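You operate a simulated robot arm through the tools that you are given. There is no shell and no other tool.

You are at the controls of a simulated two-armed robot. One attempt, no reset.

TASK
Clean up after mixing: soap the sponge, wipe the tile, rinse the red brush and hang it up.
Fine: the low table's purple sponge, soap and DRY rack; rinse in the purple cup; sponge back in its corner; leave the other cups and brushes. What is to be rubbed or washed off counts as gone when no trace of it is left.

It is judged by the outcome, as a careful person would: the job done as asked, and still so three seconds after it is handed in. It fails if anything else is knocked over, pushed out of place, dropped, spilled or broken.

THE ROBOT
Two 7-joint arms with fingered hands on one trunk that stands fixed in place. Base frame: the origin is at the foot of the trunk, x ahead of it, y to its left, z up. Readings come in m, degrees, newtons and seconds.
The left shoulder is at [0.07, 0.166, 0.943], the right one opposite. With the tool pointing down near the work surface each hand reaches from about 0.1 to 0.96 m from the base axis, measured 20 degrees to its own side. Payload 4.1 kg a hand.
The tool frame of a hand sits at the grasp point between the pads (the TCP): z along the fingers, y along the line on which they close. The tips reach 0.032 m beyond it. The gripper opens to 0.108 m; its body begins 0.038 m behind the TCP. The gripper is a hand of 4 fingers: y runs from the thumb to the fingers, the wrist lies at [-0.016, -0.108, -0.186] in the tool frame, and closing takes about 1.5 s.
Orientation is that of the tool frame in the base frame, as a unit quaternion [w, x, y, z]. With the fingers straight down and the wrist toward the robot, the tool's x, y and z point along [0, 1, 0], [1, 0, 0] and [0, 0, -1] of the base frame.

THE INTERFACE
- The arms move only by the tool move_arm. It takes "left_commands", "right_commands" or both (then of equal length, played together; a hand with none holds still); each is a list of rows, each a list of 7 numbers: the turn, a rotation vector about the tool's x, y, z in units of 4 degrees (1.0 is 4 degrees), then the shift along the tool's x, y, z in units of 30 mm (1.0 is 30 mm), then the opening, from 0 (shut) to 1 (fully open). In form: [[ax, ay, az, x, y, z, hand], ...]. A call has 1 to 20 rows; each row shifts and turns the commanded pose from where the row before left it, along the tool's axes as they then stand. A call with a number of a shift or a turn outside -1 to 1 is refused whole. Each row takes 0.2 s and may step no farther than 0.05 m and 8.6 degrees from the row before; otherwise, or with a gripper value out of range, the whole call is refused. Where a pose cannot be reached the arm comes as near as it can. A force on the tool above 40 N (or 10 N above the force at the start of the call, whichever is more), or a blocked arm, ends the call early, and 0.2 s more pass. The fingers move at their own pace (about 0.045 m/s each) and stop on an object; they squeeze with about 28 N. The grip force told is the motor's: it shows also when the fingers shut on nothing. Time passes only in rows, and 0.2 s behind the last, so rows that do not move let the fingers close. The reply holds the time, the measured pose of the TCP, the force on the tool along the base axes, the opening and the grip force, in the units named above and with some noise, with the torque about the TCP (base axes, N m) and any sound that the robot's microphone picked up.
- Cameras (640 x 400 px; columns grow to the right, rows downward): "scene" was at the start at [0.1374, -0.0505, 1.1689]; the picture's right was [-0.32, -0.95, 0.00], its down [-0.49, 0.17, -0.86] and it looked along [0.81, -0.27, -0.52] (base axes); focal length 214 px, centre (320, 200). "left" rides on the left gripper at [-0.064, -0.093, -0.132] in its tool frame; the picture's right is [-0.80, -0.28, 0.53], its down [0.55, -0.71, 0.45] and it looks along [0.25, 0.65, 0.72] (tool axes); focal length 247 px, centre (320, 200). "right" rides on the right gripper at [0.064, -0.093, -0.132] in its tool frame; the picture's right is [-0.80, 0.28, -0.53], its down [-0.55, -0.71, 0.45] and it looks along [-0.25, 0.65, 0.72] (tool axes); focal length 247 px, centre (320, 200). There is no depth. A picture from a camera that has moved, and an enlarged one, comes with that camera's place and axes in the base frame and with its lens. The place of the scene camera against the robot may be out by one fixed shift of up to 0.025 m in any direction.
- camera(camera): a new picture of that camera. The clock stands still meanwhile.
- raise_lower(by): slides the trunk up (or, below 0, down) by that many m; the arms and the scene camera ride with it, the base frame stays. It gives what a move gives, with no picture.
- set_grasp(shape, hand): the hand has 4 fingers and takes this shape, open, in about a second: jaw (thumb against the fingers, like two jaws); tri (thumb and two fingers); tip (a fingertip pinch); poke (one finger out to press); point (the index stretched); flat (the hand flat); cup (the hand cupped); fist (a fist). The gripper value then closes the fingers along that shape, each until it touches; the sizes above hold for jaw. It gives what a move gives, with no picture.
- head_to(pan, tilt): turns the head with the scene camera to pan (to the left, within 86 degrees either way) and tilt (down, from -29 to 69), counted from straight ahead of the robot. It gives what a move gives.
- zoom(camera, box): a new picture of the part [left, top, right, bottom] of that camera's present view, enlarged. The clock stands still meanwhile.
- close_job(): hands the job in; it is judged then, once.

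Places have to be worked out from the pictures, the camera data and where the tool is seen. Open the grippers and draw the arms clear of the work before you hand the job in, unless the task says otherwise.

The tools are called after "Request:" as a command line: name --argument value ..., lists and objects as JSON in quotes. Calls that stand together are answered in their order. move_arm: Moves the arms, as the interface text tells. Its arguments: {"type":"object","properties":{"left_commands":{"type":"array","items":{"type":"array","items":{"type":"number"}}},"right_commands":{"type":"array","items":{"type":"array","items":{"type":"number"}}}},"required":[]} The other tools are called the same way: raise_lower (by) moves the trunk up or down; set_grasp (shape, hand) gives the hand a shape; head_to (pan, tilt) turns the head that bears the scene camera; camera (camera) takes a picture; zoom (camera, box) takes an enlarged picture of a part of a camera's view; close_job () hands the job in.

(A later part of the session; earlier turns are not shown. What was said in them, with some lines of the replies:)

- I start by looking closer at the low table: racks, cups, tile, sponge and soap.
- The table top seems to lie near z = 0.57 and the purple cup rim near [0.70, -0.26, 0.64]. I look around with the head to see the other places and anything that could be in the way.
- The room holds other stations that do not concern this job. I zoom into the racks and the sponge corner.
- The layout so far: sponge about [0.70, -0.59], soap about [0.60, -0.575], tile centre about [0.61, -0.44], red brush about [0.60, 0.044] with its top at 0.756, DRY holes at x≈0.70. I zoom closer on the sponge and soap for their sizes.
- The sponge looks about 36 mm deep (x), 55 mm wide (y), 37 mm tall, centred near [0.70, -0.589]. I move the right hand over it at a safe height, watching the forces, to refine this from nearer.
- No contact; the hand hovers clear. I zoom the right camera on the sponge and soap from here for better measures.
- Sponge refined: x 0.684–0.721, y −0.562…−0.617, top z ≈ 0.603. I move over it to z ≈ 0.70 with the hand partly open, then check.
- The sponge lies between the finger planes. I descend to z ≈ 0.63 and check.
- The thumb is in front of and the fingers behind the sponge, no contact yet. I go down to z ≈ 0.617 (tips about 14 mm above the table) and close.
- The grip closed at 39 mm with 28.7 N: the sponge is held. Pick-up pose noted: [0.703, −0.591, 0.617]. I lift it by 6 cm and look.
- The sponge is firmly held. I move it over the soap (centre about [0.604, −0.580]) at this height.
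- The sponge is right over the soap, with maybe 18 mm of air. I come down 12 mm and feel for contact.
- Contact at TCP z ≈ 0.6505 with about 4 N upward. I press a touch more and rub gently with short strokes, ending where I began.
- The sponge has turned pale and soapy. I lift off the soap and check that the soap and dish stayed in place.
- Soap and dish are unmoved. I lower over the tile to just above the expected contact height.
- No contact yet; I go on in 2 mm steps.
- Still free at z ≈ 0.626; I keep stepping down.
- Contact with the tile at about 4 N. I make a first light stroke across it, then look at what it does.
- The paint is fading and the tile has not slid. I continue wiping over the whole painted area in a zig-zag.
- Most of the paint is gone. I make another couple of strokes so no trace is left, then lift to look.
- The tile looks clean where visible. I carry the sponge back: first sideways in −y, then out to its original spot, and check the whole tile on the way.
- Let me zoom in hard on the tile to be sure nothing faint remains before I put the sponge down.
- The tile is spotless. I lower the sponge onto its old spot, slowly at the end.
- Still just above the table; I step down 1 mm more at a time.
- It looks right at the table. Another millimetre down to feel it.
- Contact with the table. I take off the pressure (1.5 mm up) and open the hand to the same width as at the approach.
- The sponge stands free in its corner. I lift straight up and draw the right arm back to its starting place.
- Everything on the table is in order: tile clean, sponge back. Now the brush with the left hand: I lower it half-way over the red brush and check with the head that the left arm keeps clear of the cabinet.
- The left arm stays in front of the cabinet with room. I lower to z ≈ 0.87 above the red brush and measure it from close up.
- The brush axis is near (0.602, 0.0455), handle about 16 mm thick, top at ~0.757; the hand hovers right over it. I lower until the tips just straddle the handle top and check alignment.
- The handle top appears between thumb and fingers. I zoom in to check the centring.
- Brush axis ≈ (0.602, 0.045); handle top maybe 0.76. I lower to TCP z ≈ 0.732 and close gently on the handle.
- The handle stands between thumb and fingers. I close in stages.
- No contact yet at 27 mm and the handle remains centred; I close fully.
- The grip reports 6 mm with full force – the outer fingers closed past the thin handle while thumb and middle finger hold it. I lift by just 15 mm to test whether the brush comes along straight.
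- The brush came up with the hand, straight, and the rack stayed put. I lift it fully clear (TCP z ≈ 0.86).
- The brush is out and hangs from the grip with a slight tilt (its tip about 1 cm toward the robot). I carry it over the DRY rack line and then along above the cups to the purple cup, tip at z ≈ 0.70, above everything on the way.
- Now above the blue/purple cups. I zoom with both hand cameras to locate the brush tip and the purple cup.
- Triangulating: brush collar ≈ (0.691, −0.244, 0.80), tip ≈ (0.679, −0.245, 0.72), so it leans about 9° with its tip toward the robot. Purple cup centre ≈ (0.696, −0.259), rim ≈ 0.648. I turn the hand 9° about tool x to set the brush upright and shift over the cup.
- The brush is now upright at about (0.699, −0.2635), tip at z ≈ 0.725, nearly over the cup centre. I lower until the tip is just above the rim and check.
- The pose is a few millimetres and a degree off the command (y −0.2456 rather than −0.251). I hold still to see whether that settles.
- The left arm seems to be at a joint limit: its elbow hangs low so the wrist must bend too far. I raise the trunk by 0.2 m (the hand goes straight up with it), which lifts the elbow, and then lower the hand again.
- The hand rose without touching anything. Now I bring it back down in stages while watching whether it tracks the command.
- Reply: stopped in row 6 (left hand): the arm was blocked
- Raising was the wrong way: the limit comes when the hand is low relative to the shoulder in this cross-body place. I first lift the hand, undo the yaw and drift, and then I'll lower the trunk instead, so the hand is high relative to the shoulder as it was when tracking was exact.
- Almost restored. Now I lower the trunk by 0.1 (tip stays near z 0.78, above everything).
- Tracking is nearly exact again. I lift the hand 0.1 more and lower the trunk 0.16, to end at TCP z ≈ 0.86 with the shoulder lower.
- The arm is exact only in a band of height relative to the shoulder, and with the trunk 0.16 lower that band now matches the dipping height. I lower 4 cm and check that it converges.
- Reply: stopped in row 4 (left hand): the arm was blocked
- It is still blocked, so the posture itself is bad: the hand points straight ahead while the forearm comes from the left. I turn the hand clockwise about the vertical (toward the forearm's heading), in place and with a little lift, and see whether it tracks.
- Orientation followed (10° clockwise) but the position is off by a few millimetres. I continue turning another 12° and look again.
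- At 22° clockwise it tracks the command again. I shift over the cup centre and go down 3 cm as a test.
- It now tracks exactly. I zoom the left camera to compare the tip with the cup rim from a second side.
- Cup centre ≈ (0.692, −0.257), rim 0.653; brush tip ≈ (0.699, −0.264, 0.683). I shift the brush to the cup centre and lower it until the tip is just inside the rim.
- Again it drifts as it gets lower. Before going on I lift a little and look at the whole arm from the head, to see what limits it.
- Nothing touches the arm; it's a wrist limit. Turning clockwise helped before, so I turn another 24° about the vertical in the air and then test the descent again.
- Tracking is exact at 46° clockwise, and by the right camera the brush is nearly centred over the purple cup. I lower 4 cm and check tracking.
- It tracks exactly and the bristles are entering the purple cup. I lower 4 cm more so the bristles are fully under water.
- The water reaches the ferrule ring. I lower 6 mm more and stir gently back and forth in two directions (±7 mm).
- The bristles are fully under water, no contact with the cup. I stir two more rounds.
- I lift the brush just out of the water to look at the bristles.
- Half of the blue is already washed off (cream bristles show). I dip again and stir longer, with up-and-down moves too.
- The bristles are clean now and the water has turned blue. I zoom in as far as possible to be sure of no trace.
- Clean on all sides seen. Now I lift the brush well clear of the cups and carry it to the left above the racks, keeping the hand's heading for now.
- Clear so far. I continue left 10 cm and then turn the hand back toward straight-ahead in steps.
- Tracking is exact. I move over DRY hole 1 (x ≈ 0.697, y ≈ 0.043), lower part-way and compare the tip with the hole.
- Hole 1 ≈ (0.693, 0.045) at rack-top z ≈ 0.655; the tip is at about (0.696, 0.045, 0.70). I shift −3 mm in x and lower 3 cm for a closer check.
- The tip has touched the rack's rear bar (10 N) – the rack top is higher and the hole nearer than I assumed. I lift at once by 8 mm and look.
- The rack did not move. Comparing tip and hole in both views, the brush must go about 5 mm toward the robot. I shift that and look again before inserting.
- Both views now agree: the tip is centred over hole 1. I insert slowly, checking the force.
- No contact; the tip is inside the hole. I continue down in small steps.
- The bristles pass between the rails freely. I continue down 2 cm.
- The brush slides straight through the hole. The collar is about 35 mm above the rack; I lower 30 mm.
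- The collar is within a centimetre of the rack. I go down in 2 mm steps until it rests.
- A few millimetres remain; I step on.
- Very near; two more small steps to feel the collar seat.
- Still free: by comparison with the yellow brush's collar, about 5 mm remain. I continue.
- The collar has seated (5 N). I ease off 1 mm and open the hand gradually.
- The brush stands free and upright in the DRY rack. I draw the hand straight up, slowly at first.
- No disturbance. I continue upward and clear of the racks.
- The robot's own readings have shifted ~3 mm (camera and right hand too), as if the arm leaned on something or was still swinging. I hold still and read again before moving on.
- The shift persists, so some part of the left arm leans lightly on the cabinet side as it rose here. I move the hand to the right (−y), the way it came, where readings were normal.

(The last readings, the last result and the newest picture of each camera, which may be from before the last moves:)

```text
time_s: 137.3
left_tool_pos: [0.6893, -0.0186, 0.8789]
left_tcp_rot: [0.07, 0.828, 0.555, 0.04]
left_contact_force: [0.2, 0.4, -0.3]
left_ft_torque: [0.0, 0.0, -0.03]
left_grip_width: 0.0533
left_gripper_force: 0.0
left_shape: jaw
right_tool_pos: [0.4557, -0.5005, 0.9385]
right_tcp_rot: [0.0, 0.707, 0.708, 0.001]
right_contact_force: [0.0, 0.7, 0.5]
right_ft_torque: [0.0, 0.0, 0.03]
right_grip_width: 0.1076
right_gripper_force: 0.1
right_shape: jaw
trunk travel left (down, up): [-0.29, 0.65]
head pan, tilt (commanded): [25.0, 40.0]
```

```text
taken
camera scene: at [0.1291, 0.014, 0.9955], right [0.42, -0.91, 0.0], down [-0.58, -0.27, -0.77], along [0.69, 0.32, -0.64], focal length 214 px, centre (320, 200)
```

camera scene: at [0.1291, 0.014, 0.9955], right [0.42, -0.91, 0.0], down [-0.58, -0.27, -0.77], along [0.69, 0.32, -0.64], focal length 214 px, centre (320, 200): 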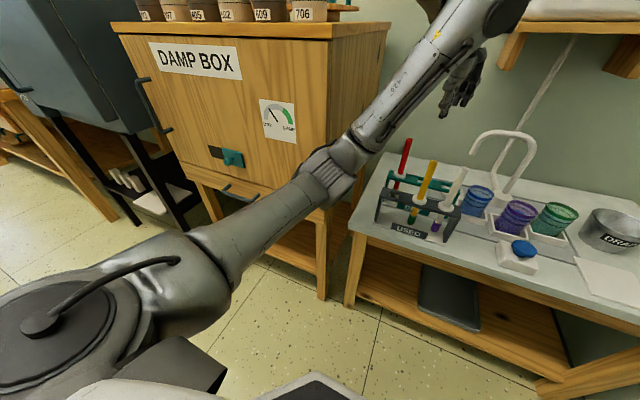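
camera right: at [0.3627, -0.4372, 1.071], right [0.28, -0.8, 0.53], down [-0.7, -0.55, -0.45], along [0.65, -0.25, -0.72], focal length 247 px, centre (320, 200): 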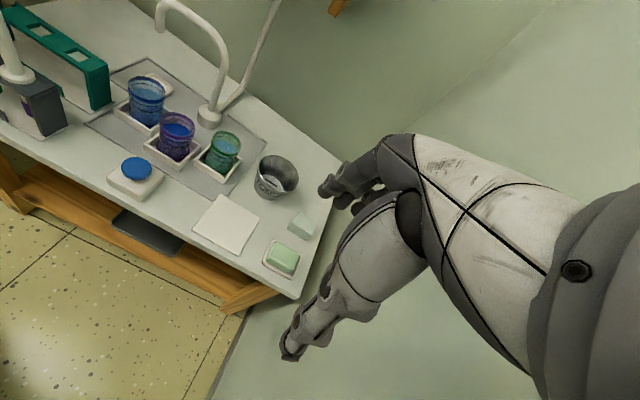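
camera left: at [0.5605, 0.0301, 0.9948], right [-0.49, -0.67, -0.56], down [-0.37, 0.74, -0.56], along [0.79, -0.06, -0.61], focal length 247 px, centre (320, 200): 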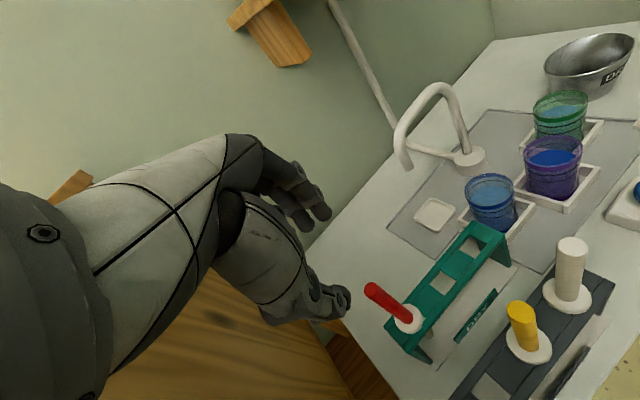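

The lean is gone (camera and right hand readings are back), and the cabinet and pots look unchanged. I draw the left hand back toward the robot and up.

Request:
move_arm --left_commands '[[0, 0, 0, -0.24, -0.518, -0.418, 0.5], [0, 0, 0, -0.24, -0.518, -0.418, 0.5], [0, 0, 0, -0.24, -0.518, -0.418, 0.5], [0, 0, 0, -0.24, -0.518, -0.418, 0.5], [0, 0, 0, 0, 0, 0, 0.5]]'

Request:
camera --camera "scene"

```text
time_s: 138.5
left_tool_pos: [0.6168, -0.0177, 0.9187]
left_tcp_rot: [0.069, 0.828, 0.555, 0.039]
left_contact_force: [0.2, -0.6, -0.8]
left_ft_torque: [-0.01, 0.01, 0.0]
left_grip_width: 0.0535
left_gripper_force: 0.1
left_shape: jaw
right_tool_pos: [0.4571, -0.5004, 0.9395]
right_tcp_rot: [0.0, 0.706, 0.708, 0.0]
right_contact_force: [-0.7, 0.0, 0.2]
right_ft_torque: [-0.01, 0.02, -0.03]
right_grip_width: 0.1077
right_gripper_force: 0.1
right_shape: jaw
trunk travel left (down, up): [-0.29, 0.65]
head pan, tilt (commanded): [25.0, 40.0]
```

```text
taken
camera scene: at [0.1293, 0.014, 0.9954], right [0.42, -0.91, 0.0], down [-0.58, -0.27, -0.77], along [0.69, 0.32, -0.64], focal length 214 px, centre (320, 200)
```

scene: 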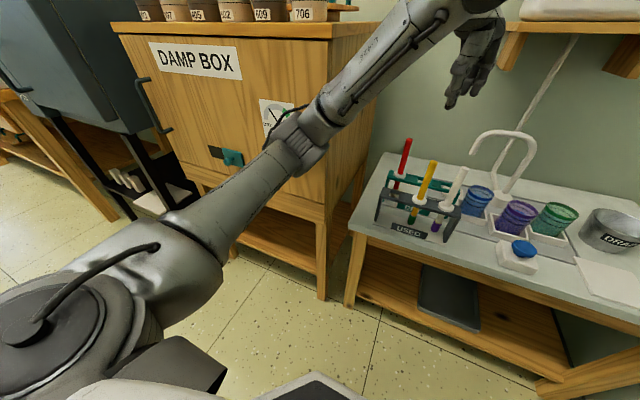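

No lean now. I bring the hand further to the right and up, so that the elbow comes away from the cabinet.

Request:
move_arm --left_commands '[[0, 0, 0, -0.744, 0, -0.33, 0.5], [0, 0, 0, -0.744, 0, -0.33, 0.5], [0, 0, 0, -0.744, 0, -0.33, 0.5], [0, 0, 0, -0.744, 0, -0.33, 0.5], [0, 0, 0, 0, 0, 0, 0.5]]'

Request:
raise_lower --by 0.1

Request:
camera --camera "scene"

```text
time_s: 139.7
left_tool_pos: [0.5766, -0.0989, 0.9592]
left_tcp_rot: [0.069, 0.828, 0.555, 0.041]
left_contact_force: [-0.3, -0.9, 0.9]
left_ft_torque: [-0.02, 0.0, -0.01]
left_grip_width: 0.0534
left_gripper_force: 0.1
left_shape: jaw
right_tool_pos: [0.4562, -0.4999, 0.9383]
right_tcp_rot: [0.0, 0.706, 0.708, 0.0]
right_contact_force: [0.6, 0.2, -0.4]
right_ft_torque: [0.0, 0.03, 0.01]
right_grip_width: 0.1076
right_gripper_force: 0.1
right_shape: jaw
trunk travel left (down, up): [-0.29, 0.65]
head pan, tilt (commanded): [25.0, 40.0]
```

```text
time_s: 141.1
left_tool_pos: [0.5767, -0.0987, 1.0574]
left_tcp_rot: [0.069, 0.828, 0.555, 0.039]
left_contact_force: [0.0, 0.2, 0.0]
left_ft_torque: [0.0, -0.02, -0.01]
left_grip_width: 0.0537
left_gripper_force: 0.1
left_shape: jaw
right_tool_pos: [0.4558, -0.4998, 1.0383]
right_tcp_rot: [0.0, 0.706, 0.708, 0.0]
right_contact_force: [-0.6, 0.2, 0.4]
right_ft_torque: [-0.04, 0.01, -0.01]
right_grip_width: 0.1079
right_gripper_force: 0.0
right_shape: jaw
trunk travel left (down, up): [-0.39, 0.55]
head pan, tilt (commanded): [25.0, 40.0]
```

```text
taken
camera scene: at [0.1294, 0.0139, 1.0954], right [0.42, -0.91, 0.0], down [-0.58, -0.27, -0.77], along [0.69, 0.32, -0.64], focal length 214 px, centre (320, 200)
```

scene: 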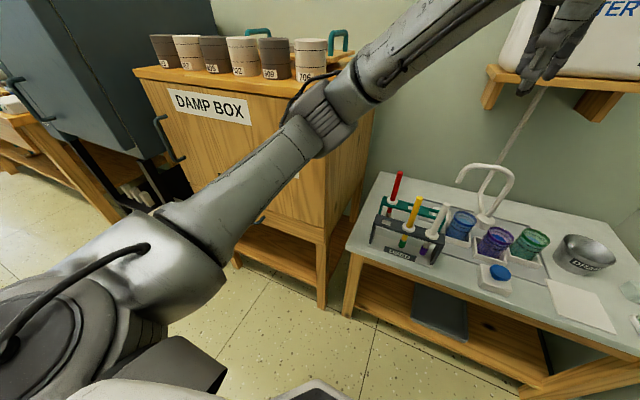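

All fine; pots and cabinet unchanged. I restore the trunk height, open the left hand fully and inspect the whole table.

Request:
raise_lower --by 0.06

Request:
move_arm --left_commands '[[0, 0, 0, 0, 0, -0.5, 0.8], [0, 0, 0, 0, 0, -0.5, 1], [0, 0, 0, 0, 0, 0, 1], [0, 0, 0, 0, 0, 0, 1]]'

Request:
head_to --pan -18 --tilt 45

Request:
camera --camera "scene"

Request:
zoom --camera "scene" --box '[220, 130, 450, 270]'

Request:
zoom --camera "right" --box '[100, 100, 310, 310]'

Request:
camera --camera "left"

```text
time_s: 142.1
left_tool_pos: [0.5753, -0.0993, 1.1189]
left_tcp_rot: [0.069, 0.828, 0.555, 0.04]
left_contact_force: [1.0, 0.2, -0.1]
left_ft_torque: [0.01, -0.02, 0.01]
left_grip_width: 0.0535
left_gripper_force: 0.0
left_shape: jaw
right_tool_pos: [0.4571, -0.5003, 1.0983]
right_tcp_rot: [0.0, 0.706, 0.708, 0.0]
right_contact_force: [1.8, -0.1, 0.3]
right_ft_torque: [-0.03, 0.0, -0.04]
right_grip_width: 0.1077
right_gripper_force: 0.1
right_shape: jaw
trunk travel left (down, up): [-0.45, 0.49]
head pan, tilt (commanded): [25.0, 40.0]
```

```text
time_s: 143.1
left_tool_pos: [0.5725, -0.0964, 1.1489]
left_tcp_rot: [0.07, 0.828, 0.555, 0.04]
left_contact_force: [0.7, 0.3, -0.8]
left_ft_torque: [0.02, 0.0, -0.01]
left_grip_width: 0.1077
left_gripper_force: 0.1
left_shape: jaw
right_tool_pos: [0.4568, -0.4998, 1.0985]
right_tcp_rot: [0.0, 0.706, 0.708, 0.001]
right_contact_force: [0.5, 0.9, -0.2]
right_ft_torque: [-0.01, 0.01, 0.0]
right_grip_width: 0.1077
right_gripper_force: 0.0
right_shape: jaw
trunk travel left (down, up): [-0.45, 0.49]
head pan, tilt (commanded): [25.0, 40.0]
```

```text
time_s: 144.2
left_tool_pos: [0.5714, -0.0968, 1.1493]
left_tcp_rot: [0.07, 0.828, 0.556, 0.041]
left_contact_force: [-0.6, 0.0, 0.7]
left_ft_torque: [-0.02, 0.0, 0.0]
left_grip_width: 0.1076
left_gripper_force: 0.1
left_shape: jaw
right_tool_pos: [0.4559, -0.4997, 1.0995]
right_tcp_rot: [0.0, 0.707, 0.708, 0.0]
right_contact_force: [0.1, 0.1, 0.6]
right_ft_torque: [0.01, 0.01, 0.01]
right_grip_width: 0.1078
right_gripper_force: 0.1
right_shape: jaw
trunk travel left (down, up): [-0.45, 0.49]
head pan, tilt (commanded): [-18.0, 45.0]
```

```text
taken
camera scene: at [0.1295, -0.047, 1.1482], right [-0.31, -0.95, 0.0], down [-0.67, 0.22, -0.71], along [0.67, -0.22, -0.71], focal length 214 px, centre (320, 200)
```

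scene: 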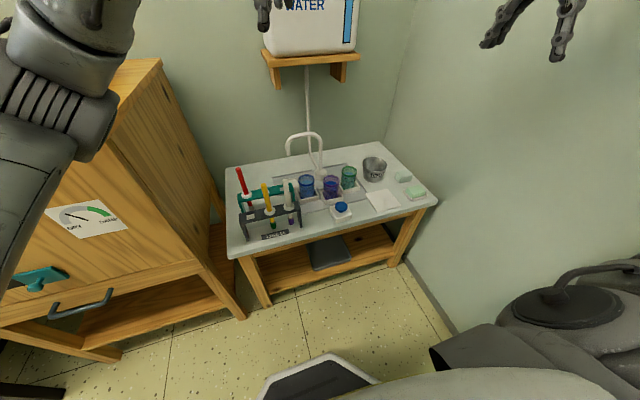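

```text
2.78 times, centred on (335, 200) of scene
camera zoom: at [0.1295, -0.047, 1.1482], right [-0.31, -0.95, 0.0], down [-0.67, 0.22, -0.71], along [0.67, -0.22, -0.71], focal length 597 px, centre (278, 200)
```

zoom: 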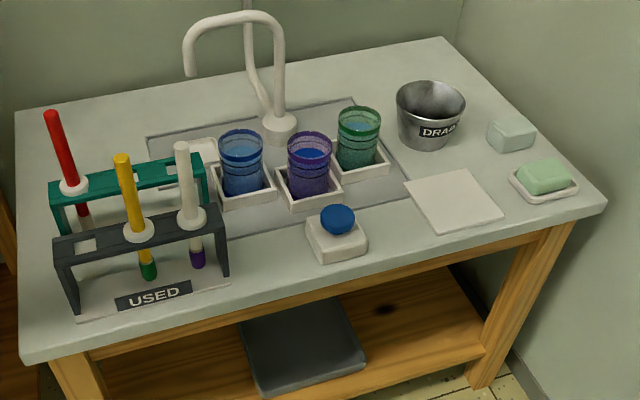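

```text
1.90 times, centred on (205, 205) of right
camera zoom: at [0.3638, -0.437, 1.2305], right [0.28, -0.8, 0.53], down [-0.71, -0.55, -0.45], along [0.65, -0.25, -0.72], focal length 470 px, centre (539, 190)
```

zoom: 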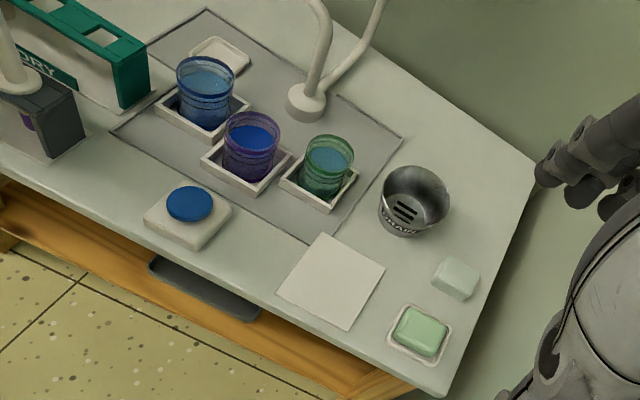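

```text
taken
camera left: at [0.4438, -0.1136, 1.264], right [-0.49, -0.67, -0.56], down [-0.37, 0.74, -0.56], along [0.79, -0.06, -0.61], focal length 247 px, centre (320, 200)
```

left: 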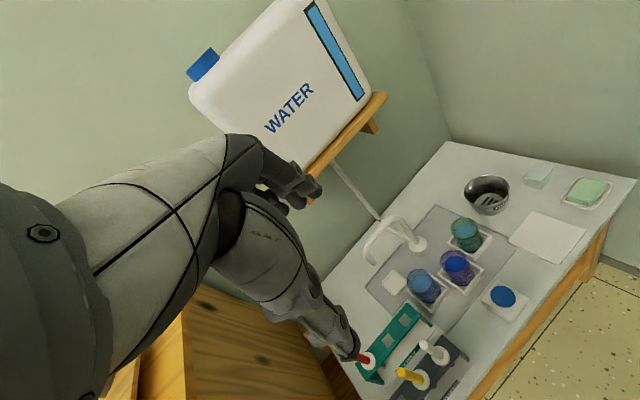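

Everything is in place. A last close look at the hung brush and at the sponge.

Request:
zoom --camera "scene" --box '[228, 160, 308, 245]'

Request:
zoom --camera "scene" --box '[355, 150, 445, 220]'

Request:
head_to --pan 30 --tilt 30

Request:
camera --camera "scene"

```text
4.71 times, centred on (268, 202) of scene
camera zoom: at [0.1295, -0.047, 1.1482], right [-0.31, -0.95, 0.0], down [-0.67, 0.22, -0.71], along [0.67, -0.22, -0.71], focal length 1009 px, centre (565, 188)
```

zoom: 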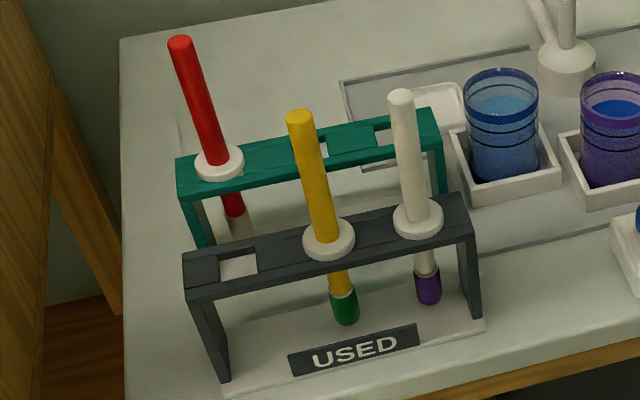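

```text
5.71 times, centred on (400, 185) of scene
camera zoom: at [0.1295, -0.047, 1.1482], right [-0.31, -0.95, 0.0], down [-0.67, 0.22, -0.71], along [0.67, -0.22, -0.71], focal length 1226 px, centre (-137, 286)
```

zoom: 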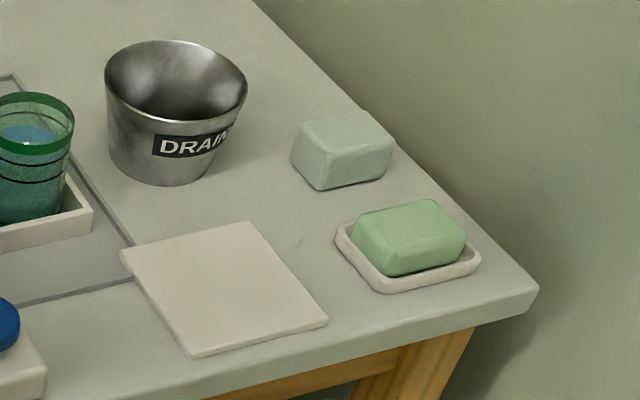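

```text
time_s: 145.3
left_tool_pos: [0.5716, -0.0968, 1.1493]
left_tcp_rot: [0.069, 0.828, 0.555, 0.039]
left_contact_force: [-0.1, -0.7, -0.2]
left_ft_torque: [-0.03, -0.01, 0.02]
left_grip_width: 0.1076
left_gripper_force: 0.0
left_shape: jaw
right_tool_pos: [0.4561, -0.5005, 1.1001]
right_tcp_rot: [0.0, 0.706, 0.708, -0.001]
right_contact_force: [-0.2, 0.8, 0.0]
right_ft_torque: [0.0, 0.0, -0.03]
right_grip_width: 0.1081
right_gripper_force: 0.0
right_shape: jaw
trunk travel left (down, up): [-0.45, 0.49]
head pan, tilt (commanded): [30.0, 30.0]
```

```text
taken
camera scene: at [0.1305, 0.0232, 1.1708], right [0.5, -0.87, 0.0], down [-0.43, -0.25, -0.87], along [0.75, 0.43, -0.5], focal length 214 px, centre (320, 200)
```

scene: 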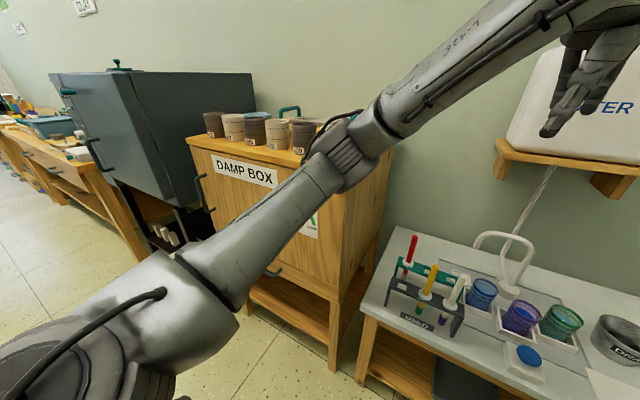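

The red brush hangs clean and upright in the DRY rack, the tile is spotless, and the sponge is in its corner. The cups, other brushes and the cabinet look undisturbed, and both hands are open and clear of the work, so I hand the job in.

Request:
close_job

```text
The job is handed in.
```

The clean-up is done and handed in. The sponge was soaped, the tile wiped clean, and the red brush rinsed and hung in the DRY rack.

- **Tile:** I wiped it with the soaped purple sponge. Close-up pictures show no paint left. The sponge is back in its corner and still looks pale from the soap.
- **Red brush:** I rinsed it in the purple cup until no blue showed on the bristles in any camera view. The water in that cup is now blue. The brush hangs upright in the left-hand DRY hole.
- **Other items:** Final pictures show the other cups, the other brushes, the racks, the soap and the DRAIN bucket where they started.

Two brief contacts happened along the way:
- **DRY rack:** The brush tip touched the back bar of the rack at about 10 N before I lined it up with the hole. The rack did not move in the pictures.
- **Cabinet:** While the left arm was withdrawing, something leaned on it and shifted the robot by about 3 mm, most likely the cabinet. I backed off at once. The cabinet and the pots I could see look unchanged, but pot 706 was hidden behind the arm in the last picture.

Both hands are open and clear of the table.
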